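You operate a simulated robot arm through the tools that you are given. There is no shell and no other tool. Be economical: measure what you need, move in short steps, check, and stop when the job is done.

The job below is to be done with a simulated robot arm. You get a single attempt, and the scene is never put back.

## Task
Take the grey coil block marked "24" from the top of the wide steel bench and leave it on the black rubber disc. Then put the white tub on the top of the grey bench away on the long grey shelf. Then count the steel cups on the top of the long green bench, then put as many of the white bottles from the top of the long green bench on the top of the wide steel bench. Then put the brown bottle on the top of the long green bench away on the back of the dark steel bench. Then put the purple bottle on the top of the long green bench away on the back of the dark steel bench. Then open the green locker door. Keep to this order. Set down upright: white bottle, brown bottle, purple bottle.

It is judged by the outcome, as a careful person would: the job done as asked, and still so three seconds after it is handed in. It fails if anything else is knocked over, pushed out of place, dropped, spilled or broken.

## Robot
A 6-joint arm with a fingered hand on a trunk, on a base that drives. Base frame: it is fixed to the floor where the robot stands at the start and does not move with it; the origin is under the middle of the robot, x ahead of it, y to its left, z up; the surface under the hand at the start is at about z = 850. Readings come in mm, degrees, newtons and seconds.
With the tool pointing down near the work surface it reaches from about 120 to 820 mm from the robot's upright axis, wherever it stands. Its first joint turns from -166.0 to 166.0 degrees. Places, roughly: back of the dark steel bench (80x15 cm) [-3900, -1220, 860]; black rubber disc (11x11x1 cm) [-1600, 1100, 900]; brown bottle [-2250, 2000, 1000]; green locker door [-2000, 4900, 900]; grey coil block [500, 0, 750]; long grey shelf [-7400, -1100, 700]; purple bottle [-2250, 2000, 1000]; steel cup (6x6x6 cm) [-2200, 1300, 800]; top of the wide steel bench [700, 300, 800]; white bottle [-2250, 1500, 1000]; white tub [-1500, 1250, 750]. Payload 4 kg.
Tool frame: the origin (TCP) lies between the finger pads and is the grasp point; the fingertips stand 20 mm ahead of it; z points along the fingers, y is the line along which they close. The gripper opens to 140 mm. The gripper's body begins 54 mm behind the TCP. The gripper is a hand of 3 fingers: y runs from the thumb to the fingers, the wrist lies at [0, 0, -215] in the tool frame, and closing takes about 1.5 s.
Orientation is that of the tool frame in the base frame, as a unit quaternion [w, x, y, z]. With the fingers straight down and closing along the base's y, the tool's x points along the base's -x, its y along +y and its z along -z.

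## Interface
- The arm moves only by the tool apply_moves. Its argument "steps" is a list of rows, each an object of numbers (a shift or turn left out is 0, a gripper value left out holds the last): "dx", "dy", "dz": the shift along the base's x, y, z in mm; "rx", "ry", "rz": the turn, a rotation vector about the base's x, y, z in degrees. In form: [{"dx": .., "dy": .., "dz": .., "rx": .., "ry": .., "rz": ..}, ...]. A call has 1 to 8 rows; each row shifts and turns the commanded pose from where the row before left it. "fingers" is the opening in per cent of the stroke, from 0 (shut) to 100 (fully open), set as the call begins (left out, the last holds). Each row takes 0.2 s and may step no farther than 50 mm and 8.6 degrees from the row before; otherwise, or with a gripper value out of range, the whole call is refused. Where a pose cannot be reached the arm comes as near as it can. A force on the tool above 40 N (or 10 N above the force at the start of the call, whichever is more), or a blocked arm, ends the call early, and 0.2 s more pass. The fingers move at their own pace (about 45 mm/s each) and stop on an object; they squeeze with about 31 N. The grip force told is the motor's: it shows also when the fingers shut on nothing. Time passes only in rows, and 0.2 s behind the last, so rows that do not move let the fingers close. It gives the time, the measured TCP pose, the force on the tool (base axes), the opening and the grip force at its end, in the units of the frame above (readings bear some noise), with the torque about the TCP (base axes, N m) and any sound that the robot's microphone picked up.
- Cameras (640 x 400 px; columns grow to the right, rows downward): "scene" is now at [65.8, 175.4, 1501.9]; the picture's right is [-0.24, -0.97, 0.00], its down [-0.73, 0.18, -0.66] and it looks along [0.64, -0.16, -0.75] (base axes); focal length 263 px, centre (320, 200). "wrist" rides on the gripper at [74, -43, -79] in the tool frame; the picture's right is [0.50, 0.87, 0.00], its down [-0.59, 0.34, -0.73] and it looks along [-0.64, 0.37, 0.68] (tool axes); focal length 275 px, centre (320, 200). There is no depth. A picture from a camera that has moved, and an enlarged one, comes with that camera's place and axes in the base frame and with its lens. The place of the scene camera against the robot may be out by one fixed shift of up to 18 mm in any direction.
- snapshot(camera): a new picture of that camera. No time passes.
- move_column(by): slides the trunk up (or, below 0, down) by that many mm; the arm and the scene camera ride with it, the base frame stays. It gives what a move gives, with no picture.
- base_move(legs): drives the robot by 1 to 6 legs, each [ahead, left, turn to the left] in mm, mm and degrees, along the robot's own axes; the way and the turn of a leg run together, so that a leg with both is an arc; at most 1500 mm and 180 degrees a leg. The arm and the cameras ride along, it lands a little off, and it stops where it bumps. It gives what a move gives.
- finger_targets(finger1, finger2, thumb_bend): sets how far each is bent, from 0 (flat) to 1 (curled in); at 0.3 the hand is open as for a grip, at 0.7 the pads meet at the TCP. One left out holds its place. A second passes; each finger stops where it meets its share of the squeeze, and holds until it gets a number again. A gripper value or a shape takes the hand back. It gives what a move gives, with no picture; readings hold the bend of each and the force on the fingers (four entries, about 0 where the hand has none), thumb and palm.
- set_grasp(shape): the hand has 3 fingers and takes this shape, open, in about a second: jaw (thumb against the fingers, like two jaws); tri (thumb and two fingers); tip (a fingertip pinch); poke (one finger out to press); point (the index stretched); flat (the hand flat); cup (the hand cupped); fist (a fist). The gripper value then closes the fingers along that shape, each until it touches; the sizes above hold for jaw. It gives what a move gives, with no picture.
- turn_head(pan, tilt): turns the head with the scene camera to pan (to the left, within 120 degrees either way) and tilt (down, from -29 to 69), counted from straight ahead of the robot. It gives what a move gives.
- enlarge(camera, box): a new picture of the part [left, top, right, bottom] of that camera's present view, enlarged. No time passes.
- hand_in(): hands the job in; it is judged then, once.

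Work in short steps. Places have to be worked out from the pictures, the camera data and where the tool is seen: move nearer, look again, correct. Check each grasp and each placing, and mend what went wrong. You have 196 turns and 162 pictures in all, those below and enlarged ones among them. Open the gripper and draw the arm clear of the work before you hand the job in, unless the task says otherwise.

The tools are called after ">>>" as a command line: name --argument value ..., lists and objects as JSON in quotes. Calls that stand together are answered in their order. apply_moves: Moves the arm, as the interface text tells. Its arguments: {"type":"object","properties":{"steps":{"type":"array","items":{"type":"object","properties":{"dx":{"type":"number"},"dy":{"type":"number"},"dz":{"type":"number"},"rx":{"type":"number"},"ry":{"type":"number"},"rz":{"type":"number"}}}},"fingers":{"type":"number"}},"required":["steps"]} The other tools are called the same way: move_column (by) slides the trunk up or down; set_grasp (shape) gives the hand a shape; finger_targets (finger1, finger2, thumb_bend) moves the fingers one by one; base_move (legs) drives the base; turn_head (pan, tilt) turns the head that bears the scene camera; snapshot (camera) takes a picture; enlarge (camera, box) takes an enlarged picture of a part of a camera's view; hand_in () hands the job in.

At the start:

```text
clock: 0.0
eef_pos: [467.2, 138.4, 1065.5]
ee_rot: [0.0, 0.0, 1.0, 0.0]
ft_force: [-0.1, 1.6, -1.0]
wrist_torque: [0.0, -0.01, 0.05]
width: 139.8
gripper_force: 0.1
shape: jaw
bend: [0.3, 0.3, 0.3]
finger forces: [0.0, 0.0, 0.0, 0.1, 0.1, 0.0]
trunk travel left (down, up): [-100.0, 490.0]
robot x, y, heading: [0.5, 1.1, -0.1]
head pan, tilt: [-13.9, 48.8]
```

scene: 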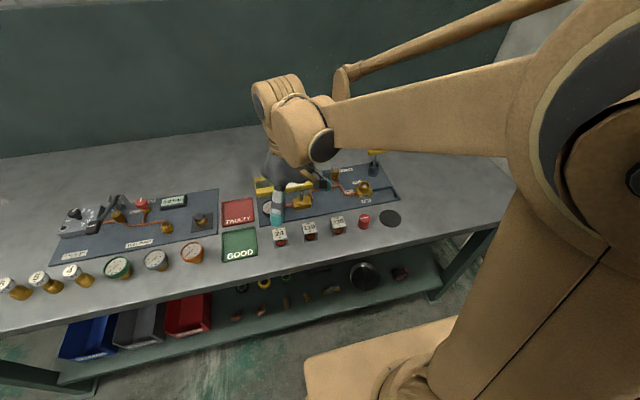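
wrist: 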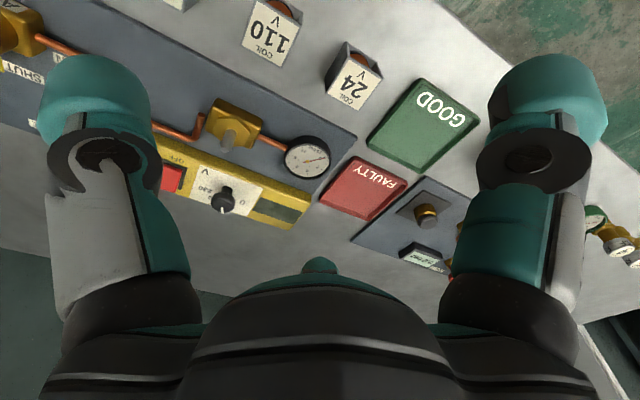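

The first pictures show the coil blocks 24, 110 and 230 in a row with a dark disc further right. I enlarge the views to see the blocks and the disc clearly.

>>> enlarge --camera "scene" --box '[220, 140, 440, 280]'

>>> enlarge --camera "wrist" --box '[220, 0, 480, 160]'

```text
2.86 times, centred on (330, 210) of scene
camera zoom: at [65.8, 175.4, 1501.9], right [-0.24, -0.97, 0.0], down [-0.73, 0.18, -0.66], along [0.64, -0.16, -0.75], focal length 750 px, centre (291, 171)
```

zoom: 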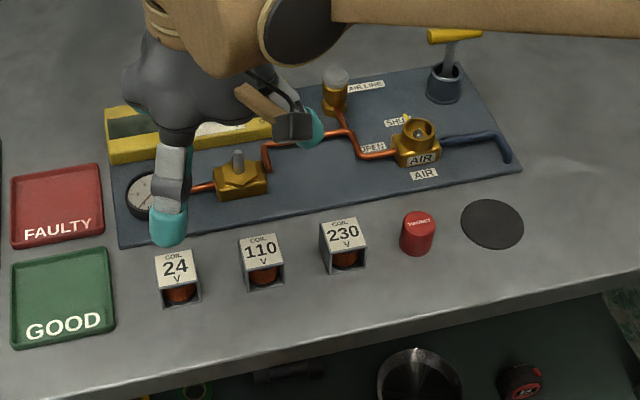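

```text
2.46 times, centred on (350, 80) of wrist
camera zoom: at [392.5, 96.1, 1146.7], right [-0.5, 0.87, 0.0], down [0.59, 0.34, 0.73], along [0.64, 0.37, -0.68], focal length 678 px, centre (246, 495)
```

zoom: 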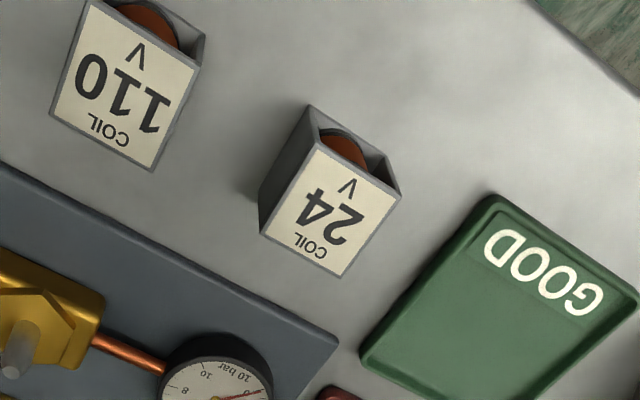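

Block 24 works out at about x 459–498, y 165–201, z 850–893. The disc on this bench is only about 7 cm, so the 11 cm disc must be on the other bench. I move over the block, narrow the fingers and check.

>>> apply_moves --steps '[{"dx": 12, "dy": 44.6, "dz": 0}, {"dz": -45}, {"dz": -45}, {"dz": 0}, {"dz": 0}]' --fingers 58

>>> snapshot --camera "wrist"

>>> snapshot --camera "scene"

```text
clock: 1.2
eef_pos: [479.7, 183.3, 976.9]
ee_rot: [0.0, 0.0, 1.0, 0.0]
ft_force: [-0.1, 0.3, 0.0]
wrist_torque: [0.02, 0.01, -0.02]
width: 81.8
gripper_force: 0.0
shape: jaw
bend: [0.31, 0.31, 0.3]
finger forces: [0.0, 0.1, 0.0, 0.0, 0.1, 0.1]
trunk travel left (down, up): [-100.0, 490.0]
robot x, y, heading: [3.2, -0.4, 0.0]
head pan, tilt: [-13.9, 48.8]
```

```text
157 pictures are left
camera wrist: at [404.4, 140.4, 1056.2], right [-0.5, 0.87, 0.0], down [0.59, 0.34, 0.73], along [0.64, 0.37, -0.68], focal length 275 px, centre (320, 200)
```

wrist: 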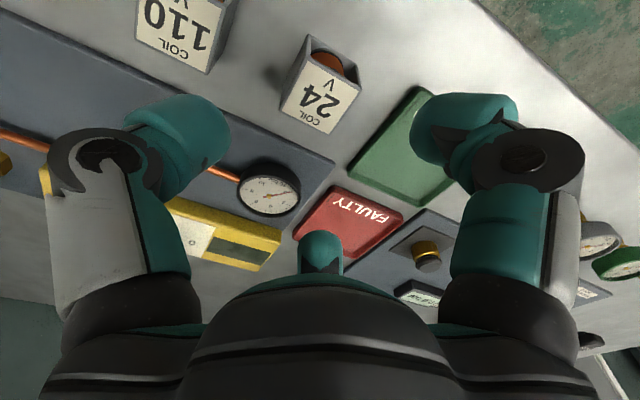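

```text
156 pictures are left
camera scene: at [65.7, 175.4, 1501.9], right [-0.24, -0.97, 0.0], down [-0.73, 0.18, -0.66], along [0.64, -0.16, -0.75], focal length 263 px, centre (320, 200)
```

scene: 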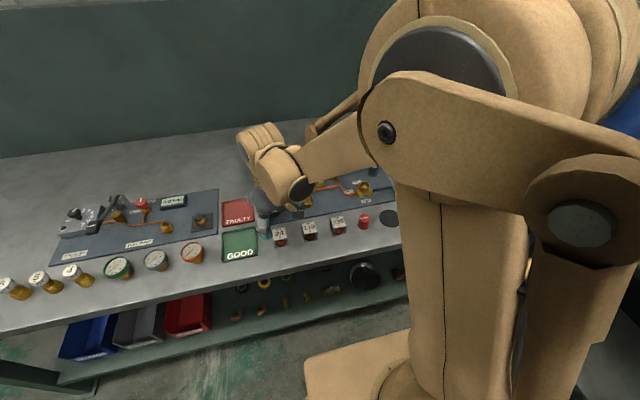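

The TCP sits over the block and the fingers clear the neighbouring block and the panel. I descend to about z 877.

>>> apply_moves --steps '[{"dz": -50}, {"dz": -30}, {"dz": 0}]'

>>> snapshot --camera "wrist"

>>> enlarge --camera "scene" --box '[220, 140, 380, 280]'

```text
clock: 2.0
eef_pos: [479.6, 182.9, 895.5]
ee_rot: [-0.001, 0.0, 1.0, 0.0]
ft_force: [0.2, -1.0, -0.3]
wrist_torque: [0.01, 0.0, -0.01]
width: 81.5
gripper_force: 0.0
shape: jaw
bend: [0.31, 0.31, 0.3]
finger forces: [0.0, 0.1, 0.1, 0.0, 0.0, 0.0]
trunk travel left (down, up): [-100.0, 490.0]
robot x, y, heading: [-1.9, 2.4, -0.0]
head pan, tilt: [-13.9, 48.8]
```

```text
155 pictures are left
camera wrist: at [404.2, 141.1, 976.6], right [-0.5, 0.87, 0.0], down [0.59, 0.34, 0.73], along [0.64, 0.37, -0.68], focal length 275 px, centre (320, 200)
```

wrist: 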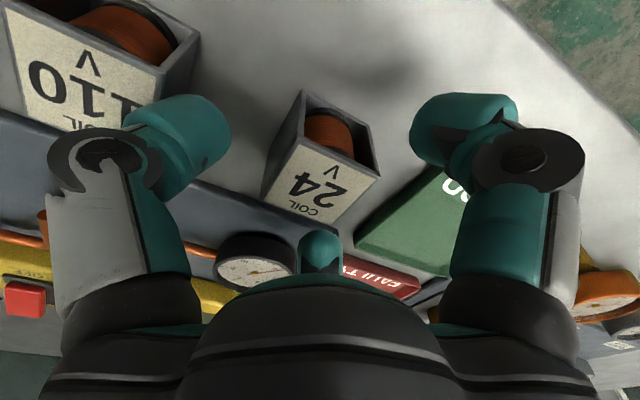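

```text
2.86 times, centred on (300, 210) of scene
camera zoom: at [65.8, 175.4, 1501.9], right [-0.24, -0.97, 0.0], down [-0.73, 0.18, -0.66], along [0.64, -0.16, -0.75], focal length 750 px, centre (377, 171)
```

zoom: 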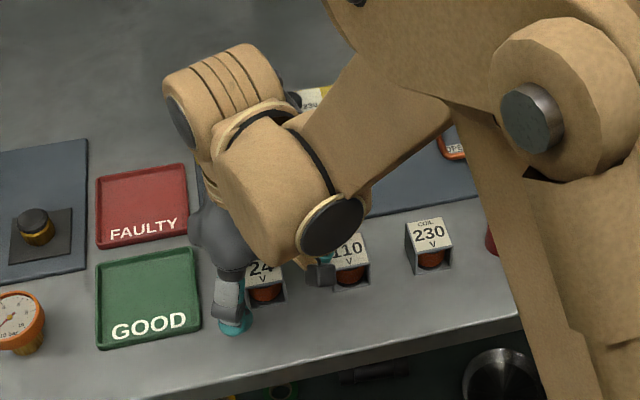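

Combining the two views puts the block centre at about (482, 187) with its top near z 879. I shift slightly and go lower in small steps.

>>> apply_moves --steps '[{"dx": 3, "dy": 4, "dz": 0}, {"dz": -10}, {"dz": -10}, {"dz": -6}, {"dz": 0}]'

>>> snapshot --camera "wrist"

```text
clock: 3.2
eef_pos: [481.9, 187.7, 871.0]
ee_rot: [0.0, 0.0, 1.0, 0.0]
ft_force: [3.7, 2.1, 18.6]
wrist_torque: [0.1, -0.04, -0.12]
width: 81.7
gripper_force: 0.1
shape: jaw
bend: [0.3, 0.3, 0.3]
finger forces: [7.3, 6.9, 0.0, 0.0, 4.5, 0.0]
trunk travel left (down, up): [-100.0, 490.0]
robot x, y, heading: [3.1, 2.5, -0.2]
head pan, tilt: [-13.9, 48.8]
```

```text
153 pictures are left
camera wrist: at [407.0, 145.1, 951.5], right [-0.5, 0.87, 0.0], down [0.59, 0.34, 0.74], along [0.64, 0.37, -0.68], focal length 275 px, centre (320, 200)
```

wrist: 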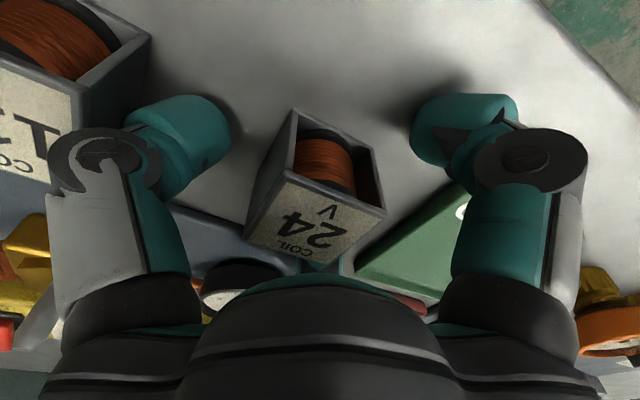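

The tips touched the bench (z about 850), so I back up 6 mm and close on the block.

>>> apply_moves --steps '[{"dx": -1, "dy": -3, "dz": 6}, {"dz": 0}]'

>>> apply_moves --steps '[{"dz": 0}, {"dz": 0}, {"dz": 0}, {"dz": 0}, {"dz": 0}, {"dz": 0}, {"dz": 0}]' --fingers 0

>>> snapshot --camera "wrist"

```text
clock: 3.8
eef_pos: [481.0, 184.6, 875.6]
ee_rot: [0.0, 0.0, 1.0, 0.0]
ft_force: [-0.5, 0.5, -0.3]
wrist_torque: [0.04, 0.02, 0.03]
width: 81.3
gripper_force: 0.0
shape: jaw
bend: [0.31, 0.31, 0.3]
finger forces: [0.0, 0.0, 0.0, 0.1, 0.1, 0.0]
trunk travel left (down, up): [-100.0, 490.0]
robot x, y, heading: [1.6, 4.1, -0.1]
head pan, tilt: [-13.9, 48.8]
```

```text
clock: 5.4
eef_pos: [482.4, 184.7, 876.8]
ee_rot: [0.0, 0.0, 1.0, -0.001]
ft_force: [-0.1, -0.1, 0.1]
wrist_torque: [-0.01, -0.01, -0.01]
width: 40.8
gripper_force: 30.8
shape: jaw
bend: [0.43, 0.44, 0.44]
finger forces: [24.5, 23.9, 0.1, 0.0, 26.1, 0.0]
trunk travel left (down, up): [-100.0, 490.0]
robot x, y, heading: [1.8, -0.7, -0.1]
head pan, tilt: [-13.9, 48.8]
```

```text
152 pictures are left
camera wrist: at [406.6, 142.0, 956.8], right [-0.5, 0.87, 0.0], down [0.59, 0.34, 0.73], along [0.64, 0.37, -0.68], focal length 275 px, centre (320, 200)
```

wrist: 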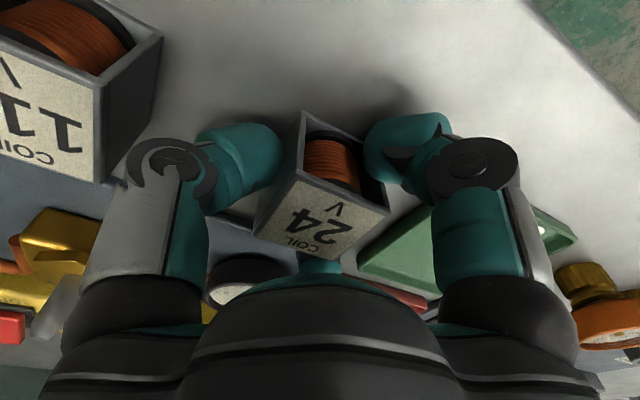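

Gripped at 41 mm with 31 N. I lift straight up and back, and raise it clear.

>>> apply_moves --steps '[{"dz": 25}, {"dz": 50}, {"dz": 50}, {"dz": 50}, {"dz": 50}, {"dz": 0}]'

>>> snapshot --camera "wrist"

>>> turn_head --pan 120 --tilt 25

>>> snapshot --camera "scene"

```text
clock: 6.8
eef_pos: [482.3, 183.9, 1101.9]
ee_rot: [0.0, 0.0, 1.0, 0.0]
ft_force: [0.7, -0.5, -1.1]
wrist_torque: [0.0, -0.01, 0.01]
width: 40.7
gripper_force: 31.0
shape: jaw
bend: [0.43, 0.44, 0.45]
finger forces: [24.7, 24.3, 0.1, 0.1, 25.5, 0.0]
trunk travel left (down, up): [-100.0, 490.0]
robot x, y, heading: [-0.6, 0.3, 0.3]
head pan, tilt: [-13.9, 48.8]
```

```text
151 pictures are left
camera wrist: at [406.9, 141.3, 1181.6], right [-0.5, 0.87, 0.0], down [0.59, 0.34, 0.73], along [0.64, 0.37, -0.68], focal length 275 px, centre (320, 200)
```

wrist: 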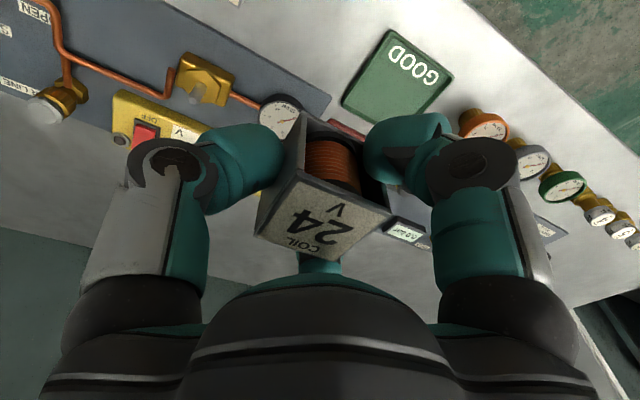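

```text
clock: 9.0
eef_pos: [481.8, 182.9, 1100.6]
ee_rot: [0.0, 0.001, 1.0, 0.001]
ft_force: [-0.2, -0.3, -1.4]
wrist_torque: [0.03, 0.0, 0.04]
width: 40.7
gripper_force: 31.0
shape: jaw
bend: [0.43, 0.44, 0.45]
finger forces: [24.5, 24.2, 0.0, 0.0, 25.4, 0.1]
trunk travel left (down, up): [-100.0, 490.0]
robot x, y, heading: [0.8, -0.0, 0.0]
head pan, tilt: [120.0, 25.0]
```

```text
150 pictures are left
camera scene: at [-55.9, 274.1, 1537.8], right [0.87, 0.5, 0.0], down [0.21, -0.37, -0.91], along [-0.45, 0.79, -0.42], focal length 263 px, centre (320, 200)
```

scene: 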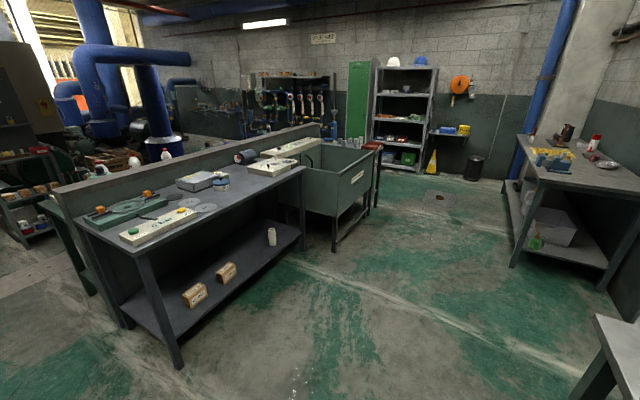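

The block is held. I see the grey bench with a partition behind it; I enlarge it to find the disc and the tub.

>>> enlarge --camera "scene" --box '[50, 120, 330, 295]'

>>> enlarge --camera "scene" --box '[240, 40, 500, 200]'

```text
2.29 times, centred on (190, 208) of scene
camera zoom: at [-55.9, 274.1, 1537.8], right [0.87, 0.5, 0.0], down [0.21, -0.37, -0.91], along [-0.45, 0.79, -0.42], focal length 600 px, centre (617, 183)
```

zoom: 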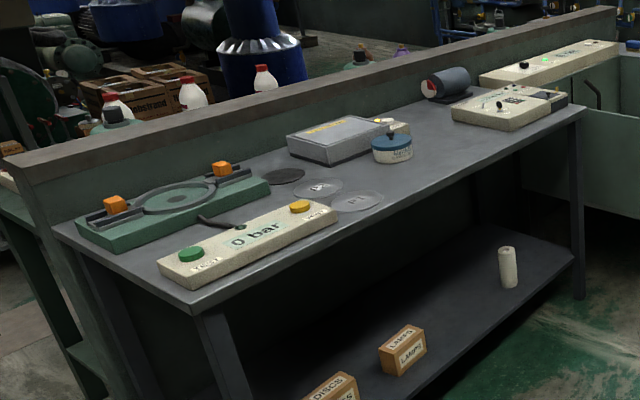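

```text
2.46 times, centred on (370, 120) of scene
camera zoom: at [-55.9, 274.1, 1537.8], right [0.87, 0.5, 0.0], down [0.21, -0.37, -0.91], along [-0.45, 0.79, -0.42], focal length 646 px, centre (197, 397)
```

zoom: 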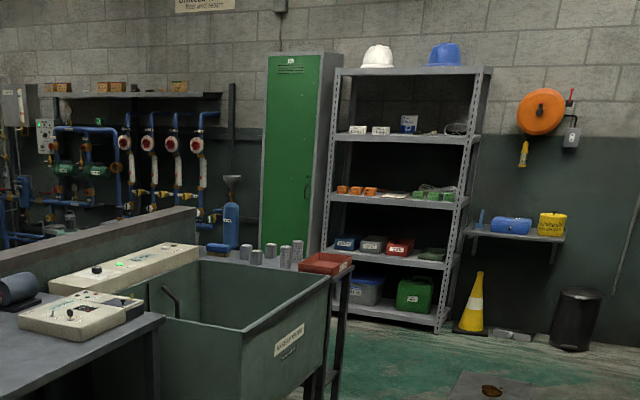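

The black disc is at about (-1535, 1095) on the grey bench, whose front edge is near x = -1170; the tub with the blue lid is near (-1420, 1340). I drive back, turn round and approach, keeping some distance.

>>> base_move --legs '[[-500, 0, 0], [0, 0, 180], [0, -1100, 0], [150, 0, 0]]'

>>> turn_head --pan 0 --tilt 40

>>> snapshot --camera "scene"

>>> snapshot --camera "wrist"

```text
clock: 25.4
eef_pos: [-1135.5, 907.1, 1100.1]
ee_rot: [0.0, 1.0, 0.002, 0.0]
ft_force: [-0.2, -0.3, -0.8]
wrist_torque: [0.01, -0.05, -0.02]
width: 40.0
gripper_force: 31.1
shape: jaw
bend: [0.43, 0.44, 0.45]
finger forces: [24.0, 24.2, 0.0, 0.0, 25.2, 0.0]
trunk travel left (down, up): [-100.0, 490.0]
robot x, y, heading: [-655.1, 1093.8, -179.5]
head pan, tilt: [120.0, 25.0]
```

```text
clock: 27.4
eef_pos: [-1133.4, 906.5, 1099.7]
ee_rot: [-0.001, 1.0, 0.002, 0.001]
ft_force: [-0.8, -0.9, -1.9]
wrist_torque: [0.02, -0.01, -0.01]
width: 40.0
gripper_force: 31.0
shape: jaw
bend: [0.43, 0.44, 0.45]
finger forces: [23.8, 24.3, 0.1, 0.1, 25.1, 0.1]
trunk travel left (down, up): [-100.0, 490.0]
robot x, y, heading: [-654.6, 1090.9, -179.7]
head pan, tilt: [0.0, 40.0]
```

```text
147 pictures are left
camera scene: at [-708.1, 906.2, 1514.4], right [-0.01, 1.0, 0.0], down [0.64, 0.0, -0.77], along [-0.77, 0.0, -0.64], focal length 263 px, centre (320, 200)
```

scene: 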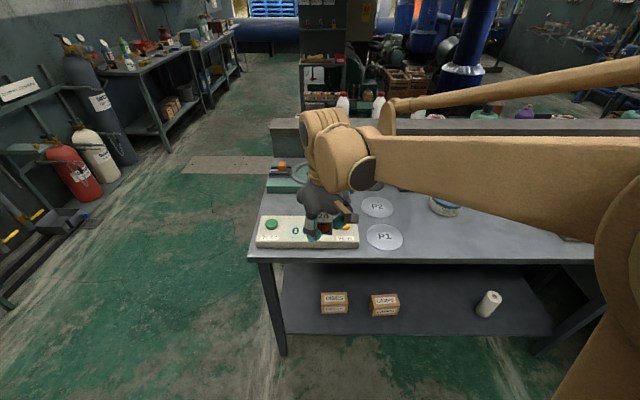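

```text
146 pictures are left
camera wrist: at [-1061.0, 950.6, 1181.2], right [0.5, -0.86, 0.0], down [-0.59, -0.34, 0.73], along [-0.63, -0.37, -0.68], focal length 275 px, centre (320, 200)
```

wrist: 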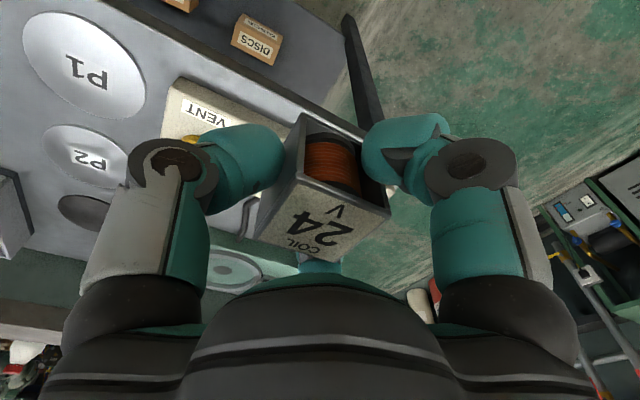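

The disc shows at about (-1555, 1113). I drive 170 mm nearer, then swing the hand toward it while staying high.

>>> base_move --legs '[[170, 0, 0]]'

>>> apply_moves --steps '[{"dy": 50}, {"dy": 50}, {"dx": -40, "dy": 30}, {"dx": -50}, {"dx": -20}, {"dx": 0}]'

>>> snapshot --camera "wrist"

>>> snapshot --camera "scene"

```text
clock: 28.9
eef_pos: [-1303.6, 906.2, 1099.9]
ee_rot: [0.0, 1.0, 0.002, 0.001]
ft_force: [-0.2, 0.6, -2.1]
wrist_torque: [0.01, -0.08, -0.01]
width: 40.2
gripper_force: 31.3
shape: jaw
bend: [0.43, 0.44, 0.45]
finger forces: [23.9, 24.1, 0.0, 0.1, 25.1, 0.0]
trunk travel left (down, up): [-100.0, 490.0]
robot x, y, heading: [-818.1, 1091.5, -179.7]
head pan, tilt: [0.0, 40.0]
```

```text
clock: 30.3
eef_pos: [-1412.6, 1038.0, 1102.0]
ee_rot: [0.0, 1.0, 0.002, -0.001]
ft_force: [-0.2, -0.4, -2.0]
wrist_torque: [-0.01, 0.02, 0.0]
width: 40.1
gripper_force: 31.2
shape: jaw
bend: [0.43, 0.44, 0.45]
finger forces: [24.1, 24.4, 0.1, 0.1, 24.8, 0.0]
trunk travel left (down, up): [-100.0, 490.0]
robot x, y, heading: [-820.9, 1090.4, -179.6]
head pan, tilt: [0.0, 40.0]
```

```text
145 pictures are left
camera wrist: at [-1339.8, 1081.4, 1182.1], right [0.5, -0.86, 0.0], down [-0.59, -0.34, 0.73], along [-0.63, -0.37, -0.68], focal length 275 px, centre (320, 200)
```

wrist: 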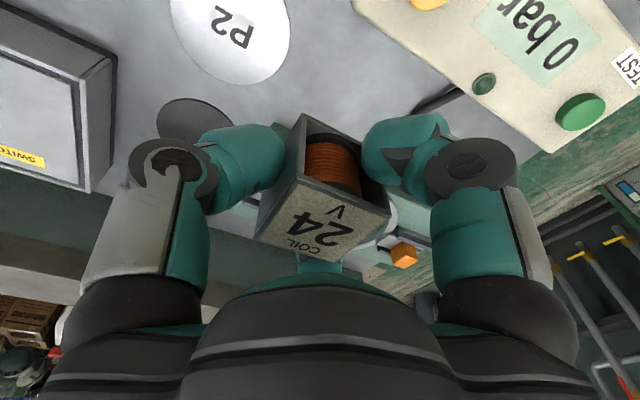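

```text
144 pictures are left
camera scene: at [-877.0, 905.6, 1514.5], right [0.0, 1.0, 0.0], down [0.64, 0.0, -0.77], along [-0.77, 0.0, -0.64], focal length 263 px, centre (320, 200)
```

scene: 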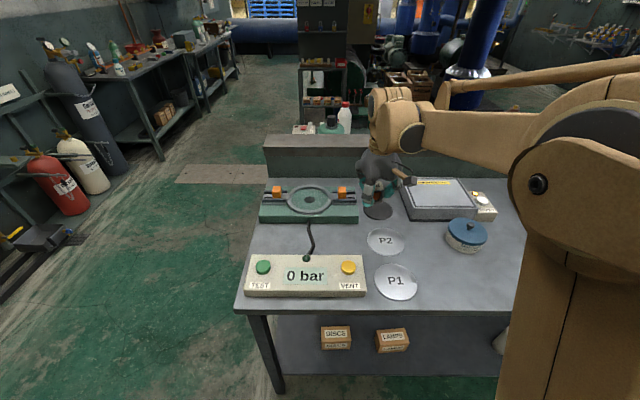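

The disc is at about (-1577, 1119) from both cameras, bench z about 870. I move over it and lower to look again.

>>> apply_moves --steps '[{"dx": -50, "dy": 30}, {"dx": -50, "dy": 30}, {"dx": -50, "dy": 21}, {"dx": -14}, {"dz": -50}, {"dz": -50}, {"dz": 0}]'

>>> snapshot --camera "wrist"

>>> enlarge --camera "scene" --box '[300, 130, 460, 250]'

```text
refused: row 1 steps farther than a row can; nothing moved
```

```text
143 pictures are left
camera wrist: at [-1339.8, 1081.4, 1182.1], right [0.5, -0.86, 0.0], down [-0.59, -0.34, 0.73], along [-0.63, -0.37, -0.68], focal length 275 px, centre (320, 200)
```

wrist: 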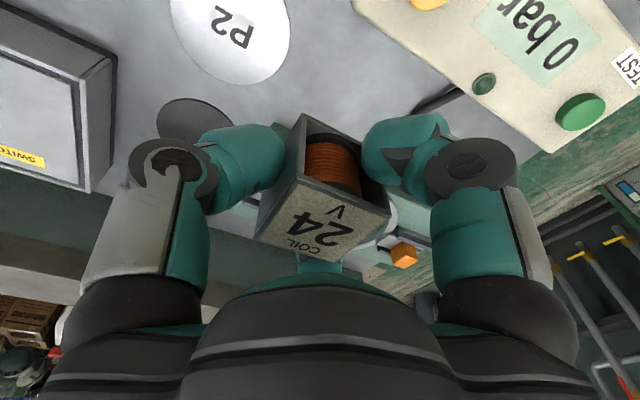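

```text
3.33 times, centred on (380, 190) of scene
camera zoom: at [-877.0, 905.6, 1514.5], right [0.0, 1.0, 0.0], down [0.64, 0.0, -0.77], along [-0.77, 0.0, -0.64], focal length 875 px, centre (120, 233)
```

zoom: 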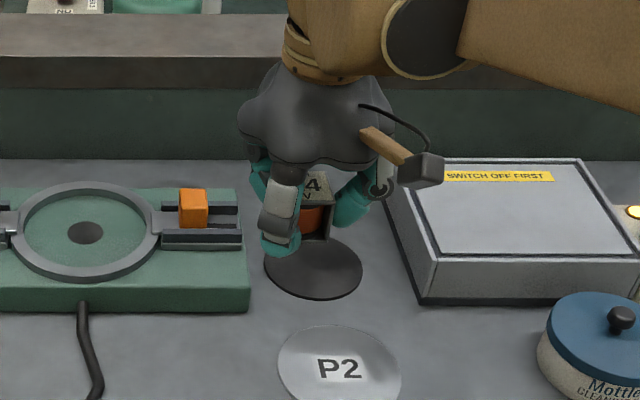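

Rows were a bit too long (norm limit 50). I repeat with shorter rows.

>>> apply_moves --steps '[{"dx": -42, "dy": 22}, {"dx": -42, "dy": 22}, {"dx": -42, "dy": 20}, {"dx": -37, "dy": 16}, {"dz": -50}, {"dz": -50}, {"dz": 0}]'

>>> snapshot --camera "wrist"

>>> enlarge --camera "scene" --box '[300, 130, 460, 250]'

```text
clock: 31.9
eef_pos: [-1576.4, 1117.6, 1001.1]
ee_rot: [-0.001, 1.0, 0.003, 0.0]
ft_force: [0.6, 0.1, -1.3]
wrist_torque: [0.0, 0.01, -0.03]
width: 40.1
gripper_force: 31.1
shape: jaw
bend: [0.43, 0.44, 0.45]
finger forces: [24.1, 24.3, 0.1, 0.0, 24.4, 0.0]
trunk travel left (down, up): [-100.0, 490.0]
robot x, y, heading: [-820.1, 1093.0, -179.8]
head pan, tilt: [0.0, 40.0]
```

```text
141 pictures are left
camera wrist: at [-1502.9, 1160.2, 1081.5], right [0.5, -0.86, 0.0], down [-0.59, -0.34, 0.73], along [-0.63, -0.37, -0.68], focal length 275 px, centre (320, 200)
```

wrist: 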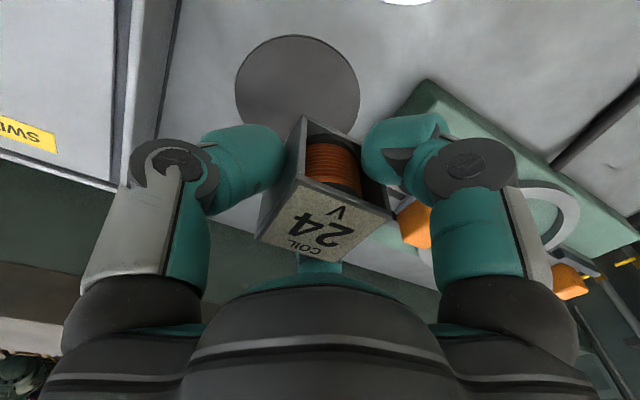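

```text
3.33 times, centred on (380, 190) of scene
camera zoom: at [-877.2, 905.7, 1514.5], right [0.0, 1.0, 0.0], down [0.64, 0.0, -0.77], along [-0.77, 0.0, -0.64], focal length 875 px, centre (120, 233)
```

zoom: 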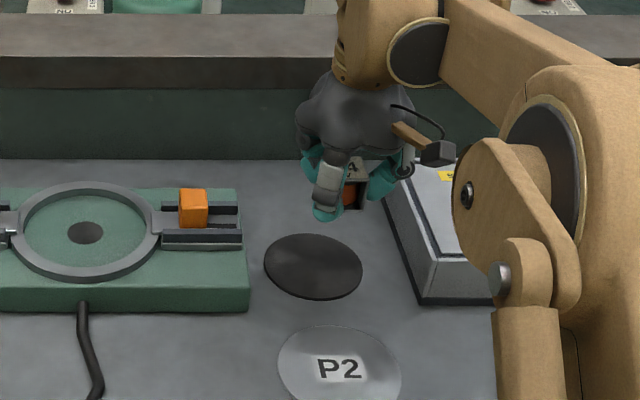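

Refined triangulation gives the disc top at z≈860, centre about (-1600, 1123). I move there and lower to 925.

>>> apply_moves --steps '[{"dx": -24, "dy": 6}, {"dz": -40}, {"dz": -35}, {"dz": 0}]'

>>> snapshot --camera "wrist"

>>> enlarge --camera "scene" --box '[300, 130, 460, 250]'

```text
clock: 32.9
eef_pos: [-1600.7, 1121.3, 925.8]
ee_rot: [0.0, 1.0, 0.003, 0.0]
ft_force: [0.3, 0.0, -1.9]
wrist_torque: [-0.03, -0.01, -0.01]
width: 39.9
gripper_force: 31.1
shape: jaw
bend: [0.43, 0.44, 0.45]
finger forces: [24.0, 24.4, 0.0, 0.0, 24.2, 0.0]
trunk travel left (down, up): [-100.0, 490.0]
robot x, y, heading: [-822.4, 1094.9, -179.6]
head pan, tilt: [0.0, 40.0]
```

```text
139 pictures are left
camera wrist: at [-1527.6, 1165.6, 1006.4], right [0.5, -0.86, 0.0], down [-0.59, -0.34, 0.73], along [-0.63, -0.37, -0.68], focal length 275 px, centre (320, 200)
```

wrist: 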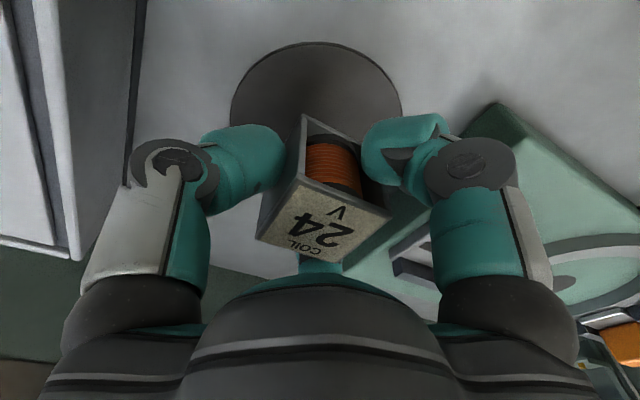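

```text
3.33 times, centred on (380, 190) of scene
camera zoom: at [-877.3, 905.7, 1514.5], right [0.0, 1.0, 0.0], down [0.64, 0.0, -0.77], along [-0.77, 0.0, -0.64], focal length 875 px, centre (120, 233)
```

zoom: 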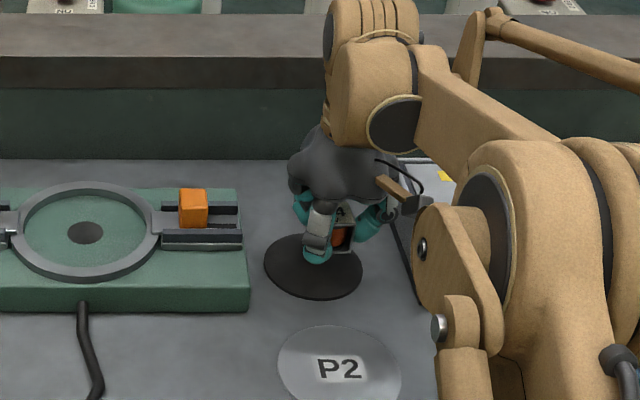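

The disc centre is right under the TCP. I lower to touch.

>>> apply_moves --steps '[{"dy": 2, "dz": -25}, {"dz": -8}, {"dz": -3}, {"dz": -2}, {"dz": -2}, {"dz": 0}]'

>>> snapshot --camera "wrist"

```text
clock: 34.3
eef_pos: [-1600.4, 1124.1, 885.1]
ee_rot: [-0.001, 1.0, 0.002, 0.0]
ft_force: [-0.2, 0.2, -0.6]
wrist_torque: [-0.01, 0.01, -0.02]
width: 39.9
gripper_force: 31.3
shape: jaw
bend: [0.43, 0.44, 0.45]
finger forces: [24.0, 24.4, 0.0, 0.0, 24.1, 0.0]
trunk travel left (down, up): [-100.0, 490.0]
robot x, y, heading: [-822.0, 1091.9, -179.5]
head pan, tilt: [0.0, 40.0]
```

```text
137 pictures are left
camera wrist: at [-1527.2, 1167.8, 965.7], right [0.5, -0.86, 0.0], down [-0.59, -0.34, 0.73], along [-0.63, -0.37, -0.68], focal length 275 px, centre (320, 200)
```

wrist: 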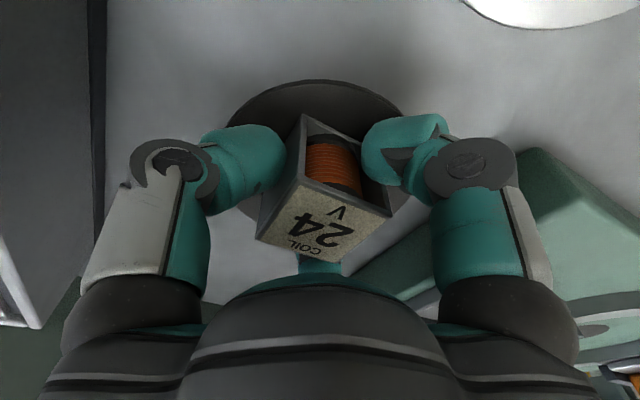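

No contact yet; I keep lowering gently.

>>> apply_moves --steps '[{"dz": -2}, {"dz": -2}, {"dz": -2}, {"dz": 0}]'

```text
clock: 35.3
eef_pos: [-1599.9, 1123.9, 879.5]
ee_rot: [0.0, 1.0, 0.001, 0.0]
ft_force: [-0.1, 0.2, -1.5]
wrist_torque: [-0.02, -0.02, -0.01]
width: 39.6
gripper_force: 31.3
shape: jaw
bend: [0.43, 0.44, 0.45]
finger forces: [23.9, 24.4, 0.1, 0.1, 24.1, 0.0]
trunk travel left (down, up): [-100.0, 490.0]
robot x, y, heading: [-826.4, 1093.6, -180.1]
head pan, tilt: [0.0, 40.0]
```

>>> apply_moves --steps '[{"dz": -2}, {"dz": -2}, {"dz": -2}, {"dz": -2}, {"dz": -2}, {"dz": 0}]'

>>> snapshot --camera "wrist"

```text
clock: 36.2
eef_pos: [-1599.1, 1124.6, 876.5]
ee_rot: [-0.001, 1.0, 0.002, -0.002]
ft_force: [-3.4, 2.3, 24.4]
wrist_torque: [-0.19, 0.11, -0.01]
width: 41.5
gripper_force: 31.2
shape: jaw
bend: [0.43, 0.43, 0.45]
finger forces: [30.0, 30.1, 0.0, 0.1, 27.7, 0.1]
trunk travel left (down, up): [-100.0, 490.0]
robot x, y, heading: [-822.7, 1093.6, -179.7]
head pan, tilt: [0.0, 40.0]
stopped in row 4: the force on the tool passed its limit at 42 N (the readings are from after the stop); the commanded pose is now the measured one
```

```text
136 pictures are left
camera wrist: at [-1525.8, 1168.9, 956.6], right [0.5, -0.86, 0.0], down [-0.58, -0.34, 0.74], along [-0.64, -0.37, -0.68], focal length 275 px, centre (320, 200)
```

wrist: 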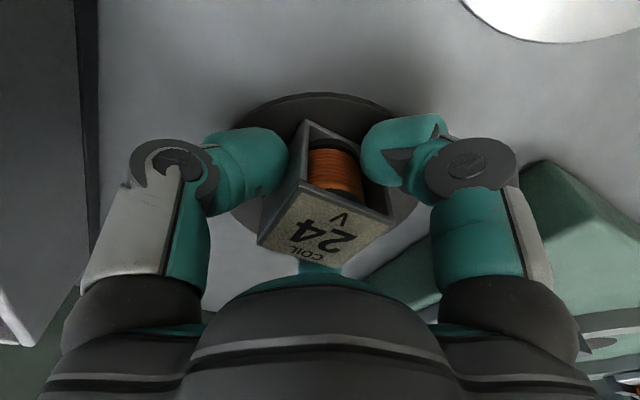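

Contact is made at z 876.5. I ease up 1 mm and open gently.

>>> apply_moves --steps '[{"dz": 1}, {"dz": 0}, {"dz": 0}, {"dz": 0}]' --fingers 55

>>> apply_moves --steps '[{"dz": 25}, {"dz": 50}, {"dz": 50}, {"dz": 50}, {"dz": 50}, {"dx": 45}, {"dx": 45}, {"dx": 45}]'

>>> snapshot --camera "wrist"

>>> enlarge --camera "scene" --box '[300, 130, 540, 270]'

```text
clock: 37.2
eef_pos: [-1599.3, 1125.1, 876.0]
ee_rot: [0.001, 1.0, 0.002, -0.001]
ft_force: [1.2, 0.4, 1.6]
wrist_torque: [0.0, 0.08, -0.02]
width: 75.5
gripper_force: 0.2
shape: jaw
bend: [0.32, 0.33, 0.31]
finger forces: [0.0, 1.8, 0.0, 0.1, 0.0, 0.1]
trunk travel left (down, up): [-100.0, 490.0]
robot x, y, heading: [-827.4, 1091.8, -179.6]
head pan, tilt: [0.0, 40.0]
```

```text
clock: 39.0
eef_pos: [-1464.7, 1125.7, 1100.0]
ee_rot: [0.0, 1.0, 0.002, -0.001]
ft_force: [-0.2, -0.1, -0.5]
wrist_torque: [0.04, 0.01, 0.0]
width: 76.5
gripper_force: 0.1
shape: jaw
bend: [0.32, 0.32, 0.31]
finger forces: [0.0, 0.0, 0.1, 0.0, 0.0, 0.0]
trunk travel left (down, up): [-100.0, 490.0]
robot x, y, heading: [-823.1, 1096.0, -180.0]
head pan, tilt: [0.0, 40.0]
```

```text
135 pictures are left
camera wrist: at [-1391.1, 1169.0, 1180.0], right [0.5, -0.86, 0.0], down [-0.58, -0.34, 0.74], along [-0.64, -0.37, -0.68], focal length 275 px, centre (320, 200)
```

wrist: 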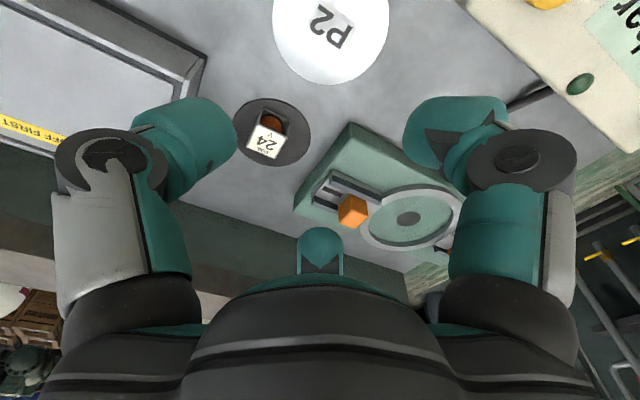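

```text
2.67 times, centred on (420, 200) of scene
camera zoom: at [-876.2, 905.7, 1514.5], right [0.0, 1.0, 0.0], down [0.64, 0.0, -0.77], along [-0.77, 0.0, -0.64], focal length 700 px, centre (53, 200)
```

zoom: 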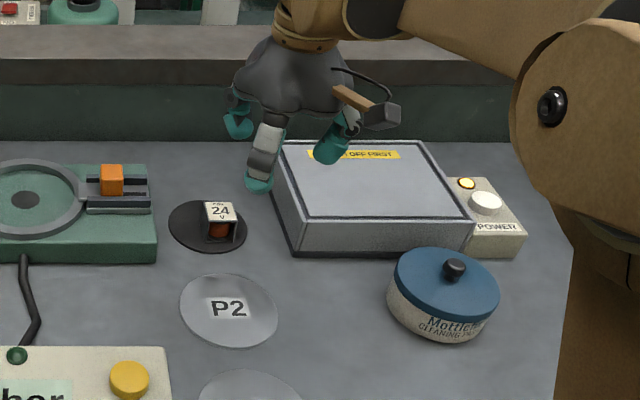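

Block 24 now stands on the disc. Next the tub with the blue lid at about (-1478, 1390); I move the hand over it for a close look.

>>> apply_moves --steps '[{"dy": 48}, {"dy": 48}, {"dy": 48}, {"dy": 48}, {"dx": -13, "dy": 46}, {"dz": 0}]' --fingers 100

>>> snapshot --camera "wrist"

>>> snapshot --camera "scene"

```text
clock: 40.4
eef_pos: [-1478.1, 1364.2, 1099.5]
ee_rot: [0.0, 1.0, 0.001, -0.001]
ft_force: [0.4, -0.7, 0.5]
wrist_torque: [-0.03, 0.01, -0.04]
width: 139.9
gripper_force: 0.1
shape: jaw
bend: [0.3, 0.3, 0.3]
finger forces: [0.0, 0.0, 0.0, 0.0, 0.0, 0.0]
trunk travel left (down, up): [-100.0, 490.0]
robot x, y, heading: [-821.5, 1090.5, -179.9]
head pan, tilt: [0.0, 40.0]
```

```text
133 pictures are left
camera wrist: at [-1404.8, 1407.2, 1180.3], right [0.5, -0.86, 0.0], down [-0.59, -0.34, 0.74], along [-0.64, -0.37, -0.68], focal length 275 px, centre (320, 200)
```

wrist: 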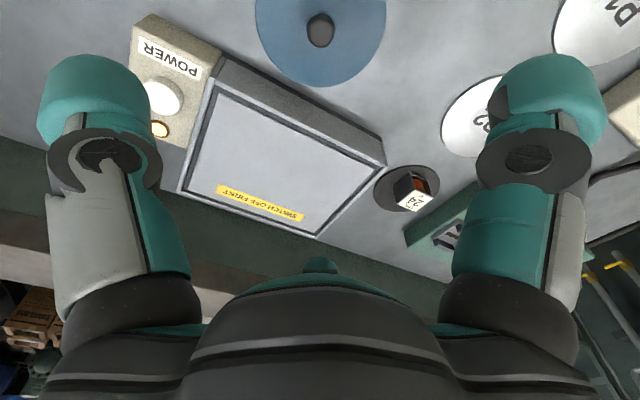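

```text
132 pictures are left
camera scene: at [-877.0, 905.6, 1514.5], right [0.0, 1.0, 0.0], down [0.64, 0.0, -0.77], along [-0.77, 0.0, -0.64], focal length 263 px, centre (320, 200)
```

scene: 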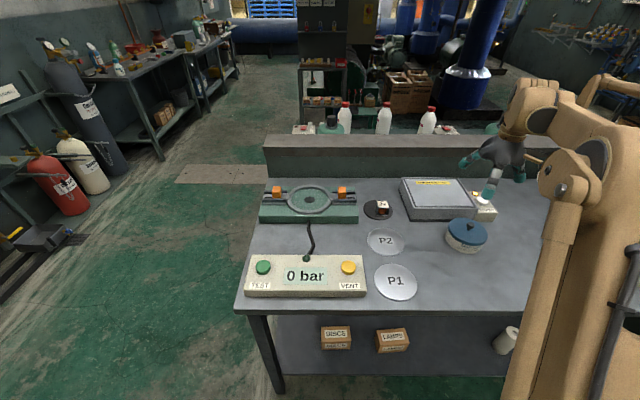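

The knob is at about (-1467, 1370, 920) and the lid radius about 60 mm, so the three fingers can grip the body round it. I rotate 30° so no finger points at the boxes behind, and centre above.

>>> apply_moves --steps '[{"dx": 11, "dy": 6, "rz": 7.5}, {"rz": 7.5}, {"rz": 7.5}, {"rz": 7.5}, {"dz": -50}, {"dz": 0}]'

>>> snapshot --camera "wrist"

>>> enlarge --camera "scene" --box '[380, 120, 560, 270]'

```text
clock: 41.8
eef_pos: [-1468.0, 1368.8, 1051.0]
ee_rot: [0.001, 0.965, 0.261, -0.001]
ft_force: [-0.3, 0.8, 0.7]
wrist_torque: [-0.01, -0.02, 0.01]
width: 139.9
gripper_force: 0.1
shape: jaw
bend: [0.3, 0.3, 0.3]
finger forces: [0.1, 0.0, 0.0, 0.1, 0.1, 0.0]
trunk travel left (down, up): [-100.0, 490.0]
robot x, y, heading: [-823.0, 1089.3, -179.7]
head pan, tilt: [0.0, 40.0]
```

```text
131 pictures are left
camera wrist: at [-1425.5, 1443.6, 1130.7], right [0.87, -0.5, 0.0], down [-0.34, -0.59, 0.74], along [-0.37, -0.64, -0.68], focal length 275 px, centre (320, 200)
```

wrist: 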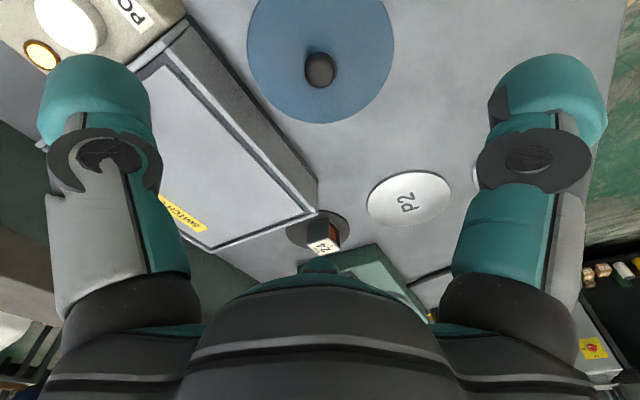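

```text
2.67 times, centred on (470, 195) of scene
camera zoom: at [-877.1, 905.8, 1514.5], right [0.0, 1.0, 0.0], down [0.64, 0.0, -0.77], along [-0.77, 0.0, -0.64], focal length 700 px, centre (-80, 213)
```

zoom: 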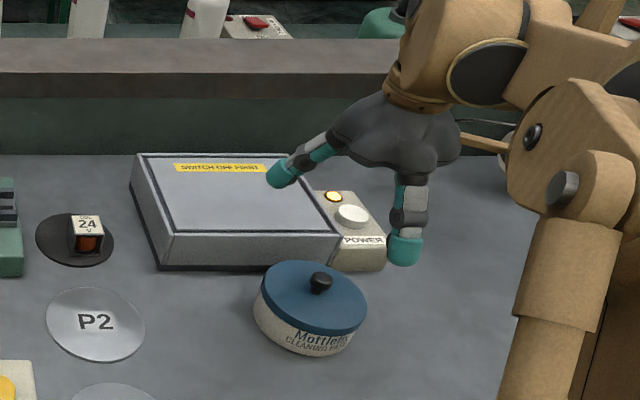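

Knob triangulates to (-1468, 1370, 920), lid radius ~58 mm, all centred. I descend partway and check.

>>> apply_moves --steps '[{"dz": -50}, {"dz": -45}, {"dz": -15}, {"dz": 0}]'

>>> snapshot --camera "wrist"

>>> enlarge --camera "scene" --box '[380, 120, 560, 270]'

```text
clock: 42.8
eef_pos: [-1468.2, 1368.2, 938.7]
ee_rot: [-0.001, 0.965, 0.261, -0.001]
ft_force: [0.1, -0.3, 0.5]
wrist_torque: [-0.01, 0.01, 0.05]
width: 139.6
gripper_force: 0.1
shape: jaw
bend: [0.3, 0.3, 0.3]
finger forces: [0.0, 0.0, 0.0, 0.0, 0.1, 0.1]
trunk travel left (down, up): [-100.0, 490.0]
robot x, y, heading: [-821.2, 1095.1, -179.6]
head pan, tilt: [0.0, 40.0]
```

```text
129 pictures are left
camera wrist: at [-1426.4, 1443.2, 1019.8], right [0.87, -0.5, 0.0], down [-0.34, -0.59, 0.74], along [-0.37, -0.64, -0.68], focal length 275 px, centre (320, 200)
```

wrist: 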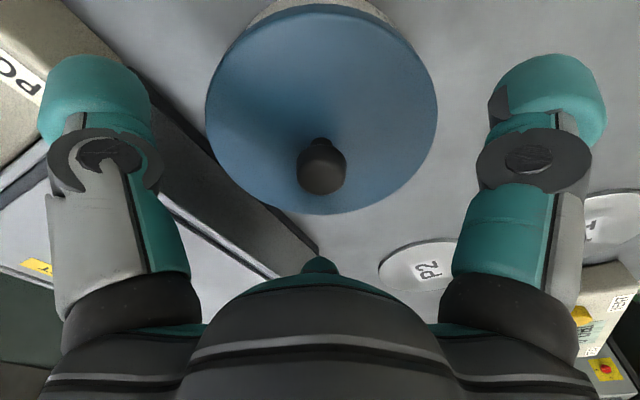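

```text
2.67 times, centred on (470, 195) of scene
camera zoom: at [-877.2, 905.9, 1514.5], right [0.0, 1.0, 0.0], down [0.64, 0.0, -0.77], along [-0.77, 0.0, -0.64], focal length 700 px, centre (-80, 213)
```

zoom: 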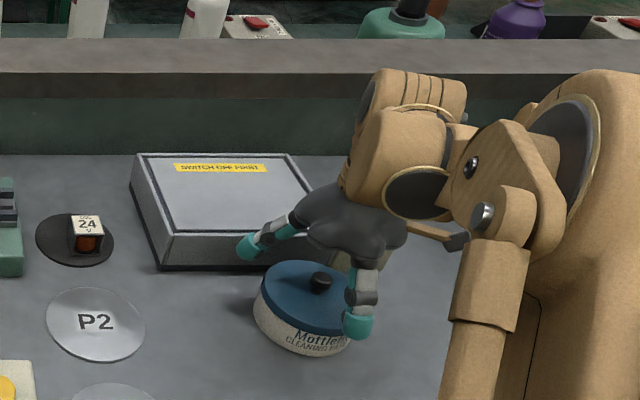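

Still centred on the knob. I go down to TCP z≈880 and close round the body.

>>> apply_moves --steps '[{"dz": -25}, {"dz": -20}, {"dz": -8}, {"dz": -5}, {"dz": 0}]'

>>> apply_moves --steps '[{"dz": 0}, {"dz": 0}, {"dz": 0}, {"dz": 0}, {"dz": 0}, {"dz": 0}]' --fingers 0

>>> snapshot --camera "wrist"

>>> enlarge --camera "scene" --box '[380, 120, 560, 270]'

```text
clock: 44.0
eef_pos: [-1464.9, 1368.2, 882.4]
ee_rot: [-0.001, 0.965, 0.26, -0.001]
ft_force: [-2.8, 1.8, 19.9]
wrist_torque: [0.19, -0.05, 0.06]
width: 140.0
gripper_force: 0.1
shape: jaw
bend: [0.29, 0.29, 0.28]
finger forces: [5.3, 2.9, 0.1, 0.0, 7.9, 0.0]
trunk travel left (down, up): [-100.0, 490.0]
robot x, y, heading: [-824.4, 1091.6, -179.8]
head pan, tilt: [0.0, 40.0]
```

```text
clock: 45.4
eef_pos: [-1467.9, 1369.0, 881.4]
ee_rot: [0.0, 0.966, 0.26, -0.001]
ft_force: [1.2, -0.4, -2.2]
wrist_torque: [-0.16, -0.19, 0.03]
width: 107.0
gripper_force: 30.5
shape: jaw
bend: [0.28, 0.29, 0.25]
finger forces: [34.2, 32.4, 0.0, 0.0, 32.2, 0.0]
trunk travel left (down, up): [-100.0, 490.0]
robot x, y, heading: [-820.4, 1091.8, -179.8]
head pan, tilt: [0.0, 40.0]
```

```text
127 pictures are left
camera wrist: at [-1425.8, 1443.3, 962.2], right [0.87, -0.5, 0.0], down [-0.34, -0.59, 0.74], along [-0.37, -0.64, -0.68], focal length 275 px, centre (320, 200)
```

wrist: 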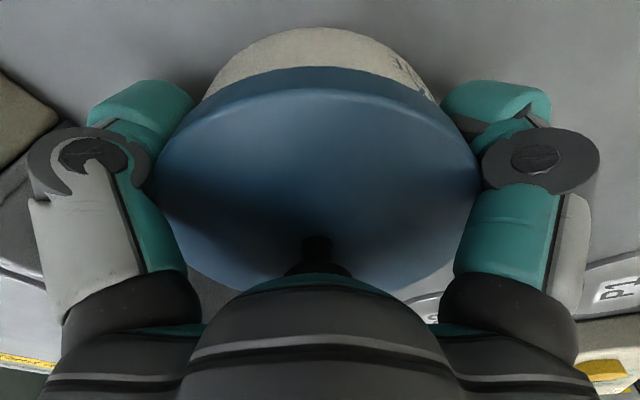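

```text
2.67 times, centred on (470, 195) of scene
camera zoom: at [-877.4, 905.9, 1514.5], right [0.0, 1.0, 0.0], down [0.64, 0.0, -0.77], along [-0.77, 0.0, -0.64], focal length 700 px, centre (-80, 213)
```

zoom: 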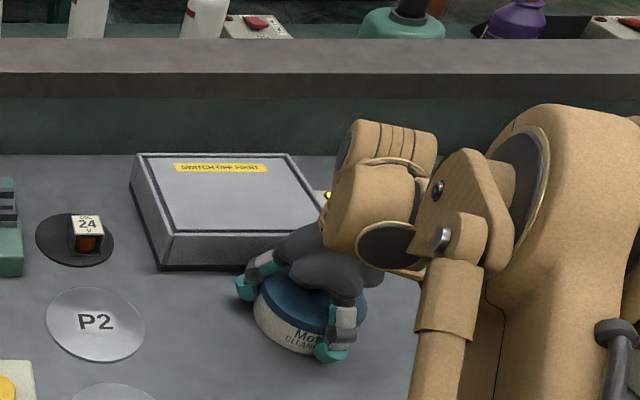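

Gripped on the body beneath the lid at 107 mm. I lift and check that the tub comes along.

>>> apply_moves --steps '[{"dz": 10}, {"dz": 30}, {"dz": 50}, {"dz": 50}, {"dz": 50}, {"dz": 40}, {"dz": 0}]'

>>> snapshot --camera "scene"

```text
clock: 47.0
eef_pos: [-1468.3, 1369.1, 1111.8]
ee_rot: [0.001, 0.965, 0.26, 0.0]
ft_force: [-0.2, -0.3, -6.7]
wrist_torque: [-0.01, 0.0, -0.02]
width: 106.5
gripper_force: 30.4
shape: jaw
bend: [0.28, 0.29, 0.25]
finger forces: [31.9, 31.4, 0.0, 0.0, 31.9, 0.1]
trunk travel left (down, up): [-100.0, 490.0]
robot x, y, heading: [-823.7, 1092.6, -179.9]
head pan, tilt: [0.0, 40.0]
```

```text
125 pictures are left
camera scene: at [-878.0, 906.2, 1514.4], right [0.0, 1.0, 0.0], down [0.64, 0.0, -0.77], along [-0.77, 0.0, -0.64], focal length 263 px, centre (320, 200)
```

scene: 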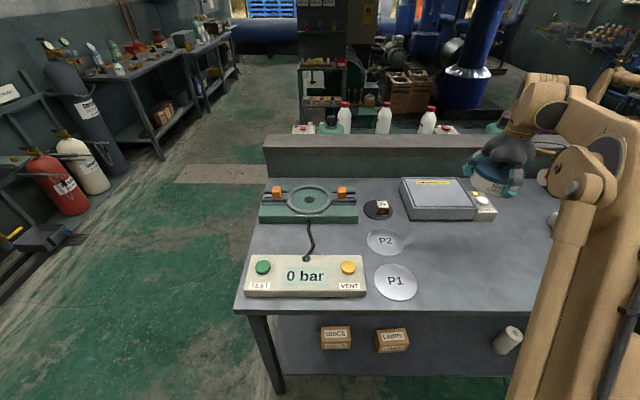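

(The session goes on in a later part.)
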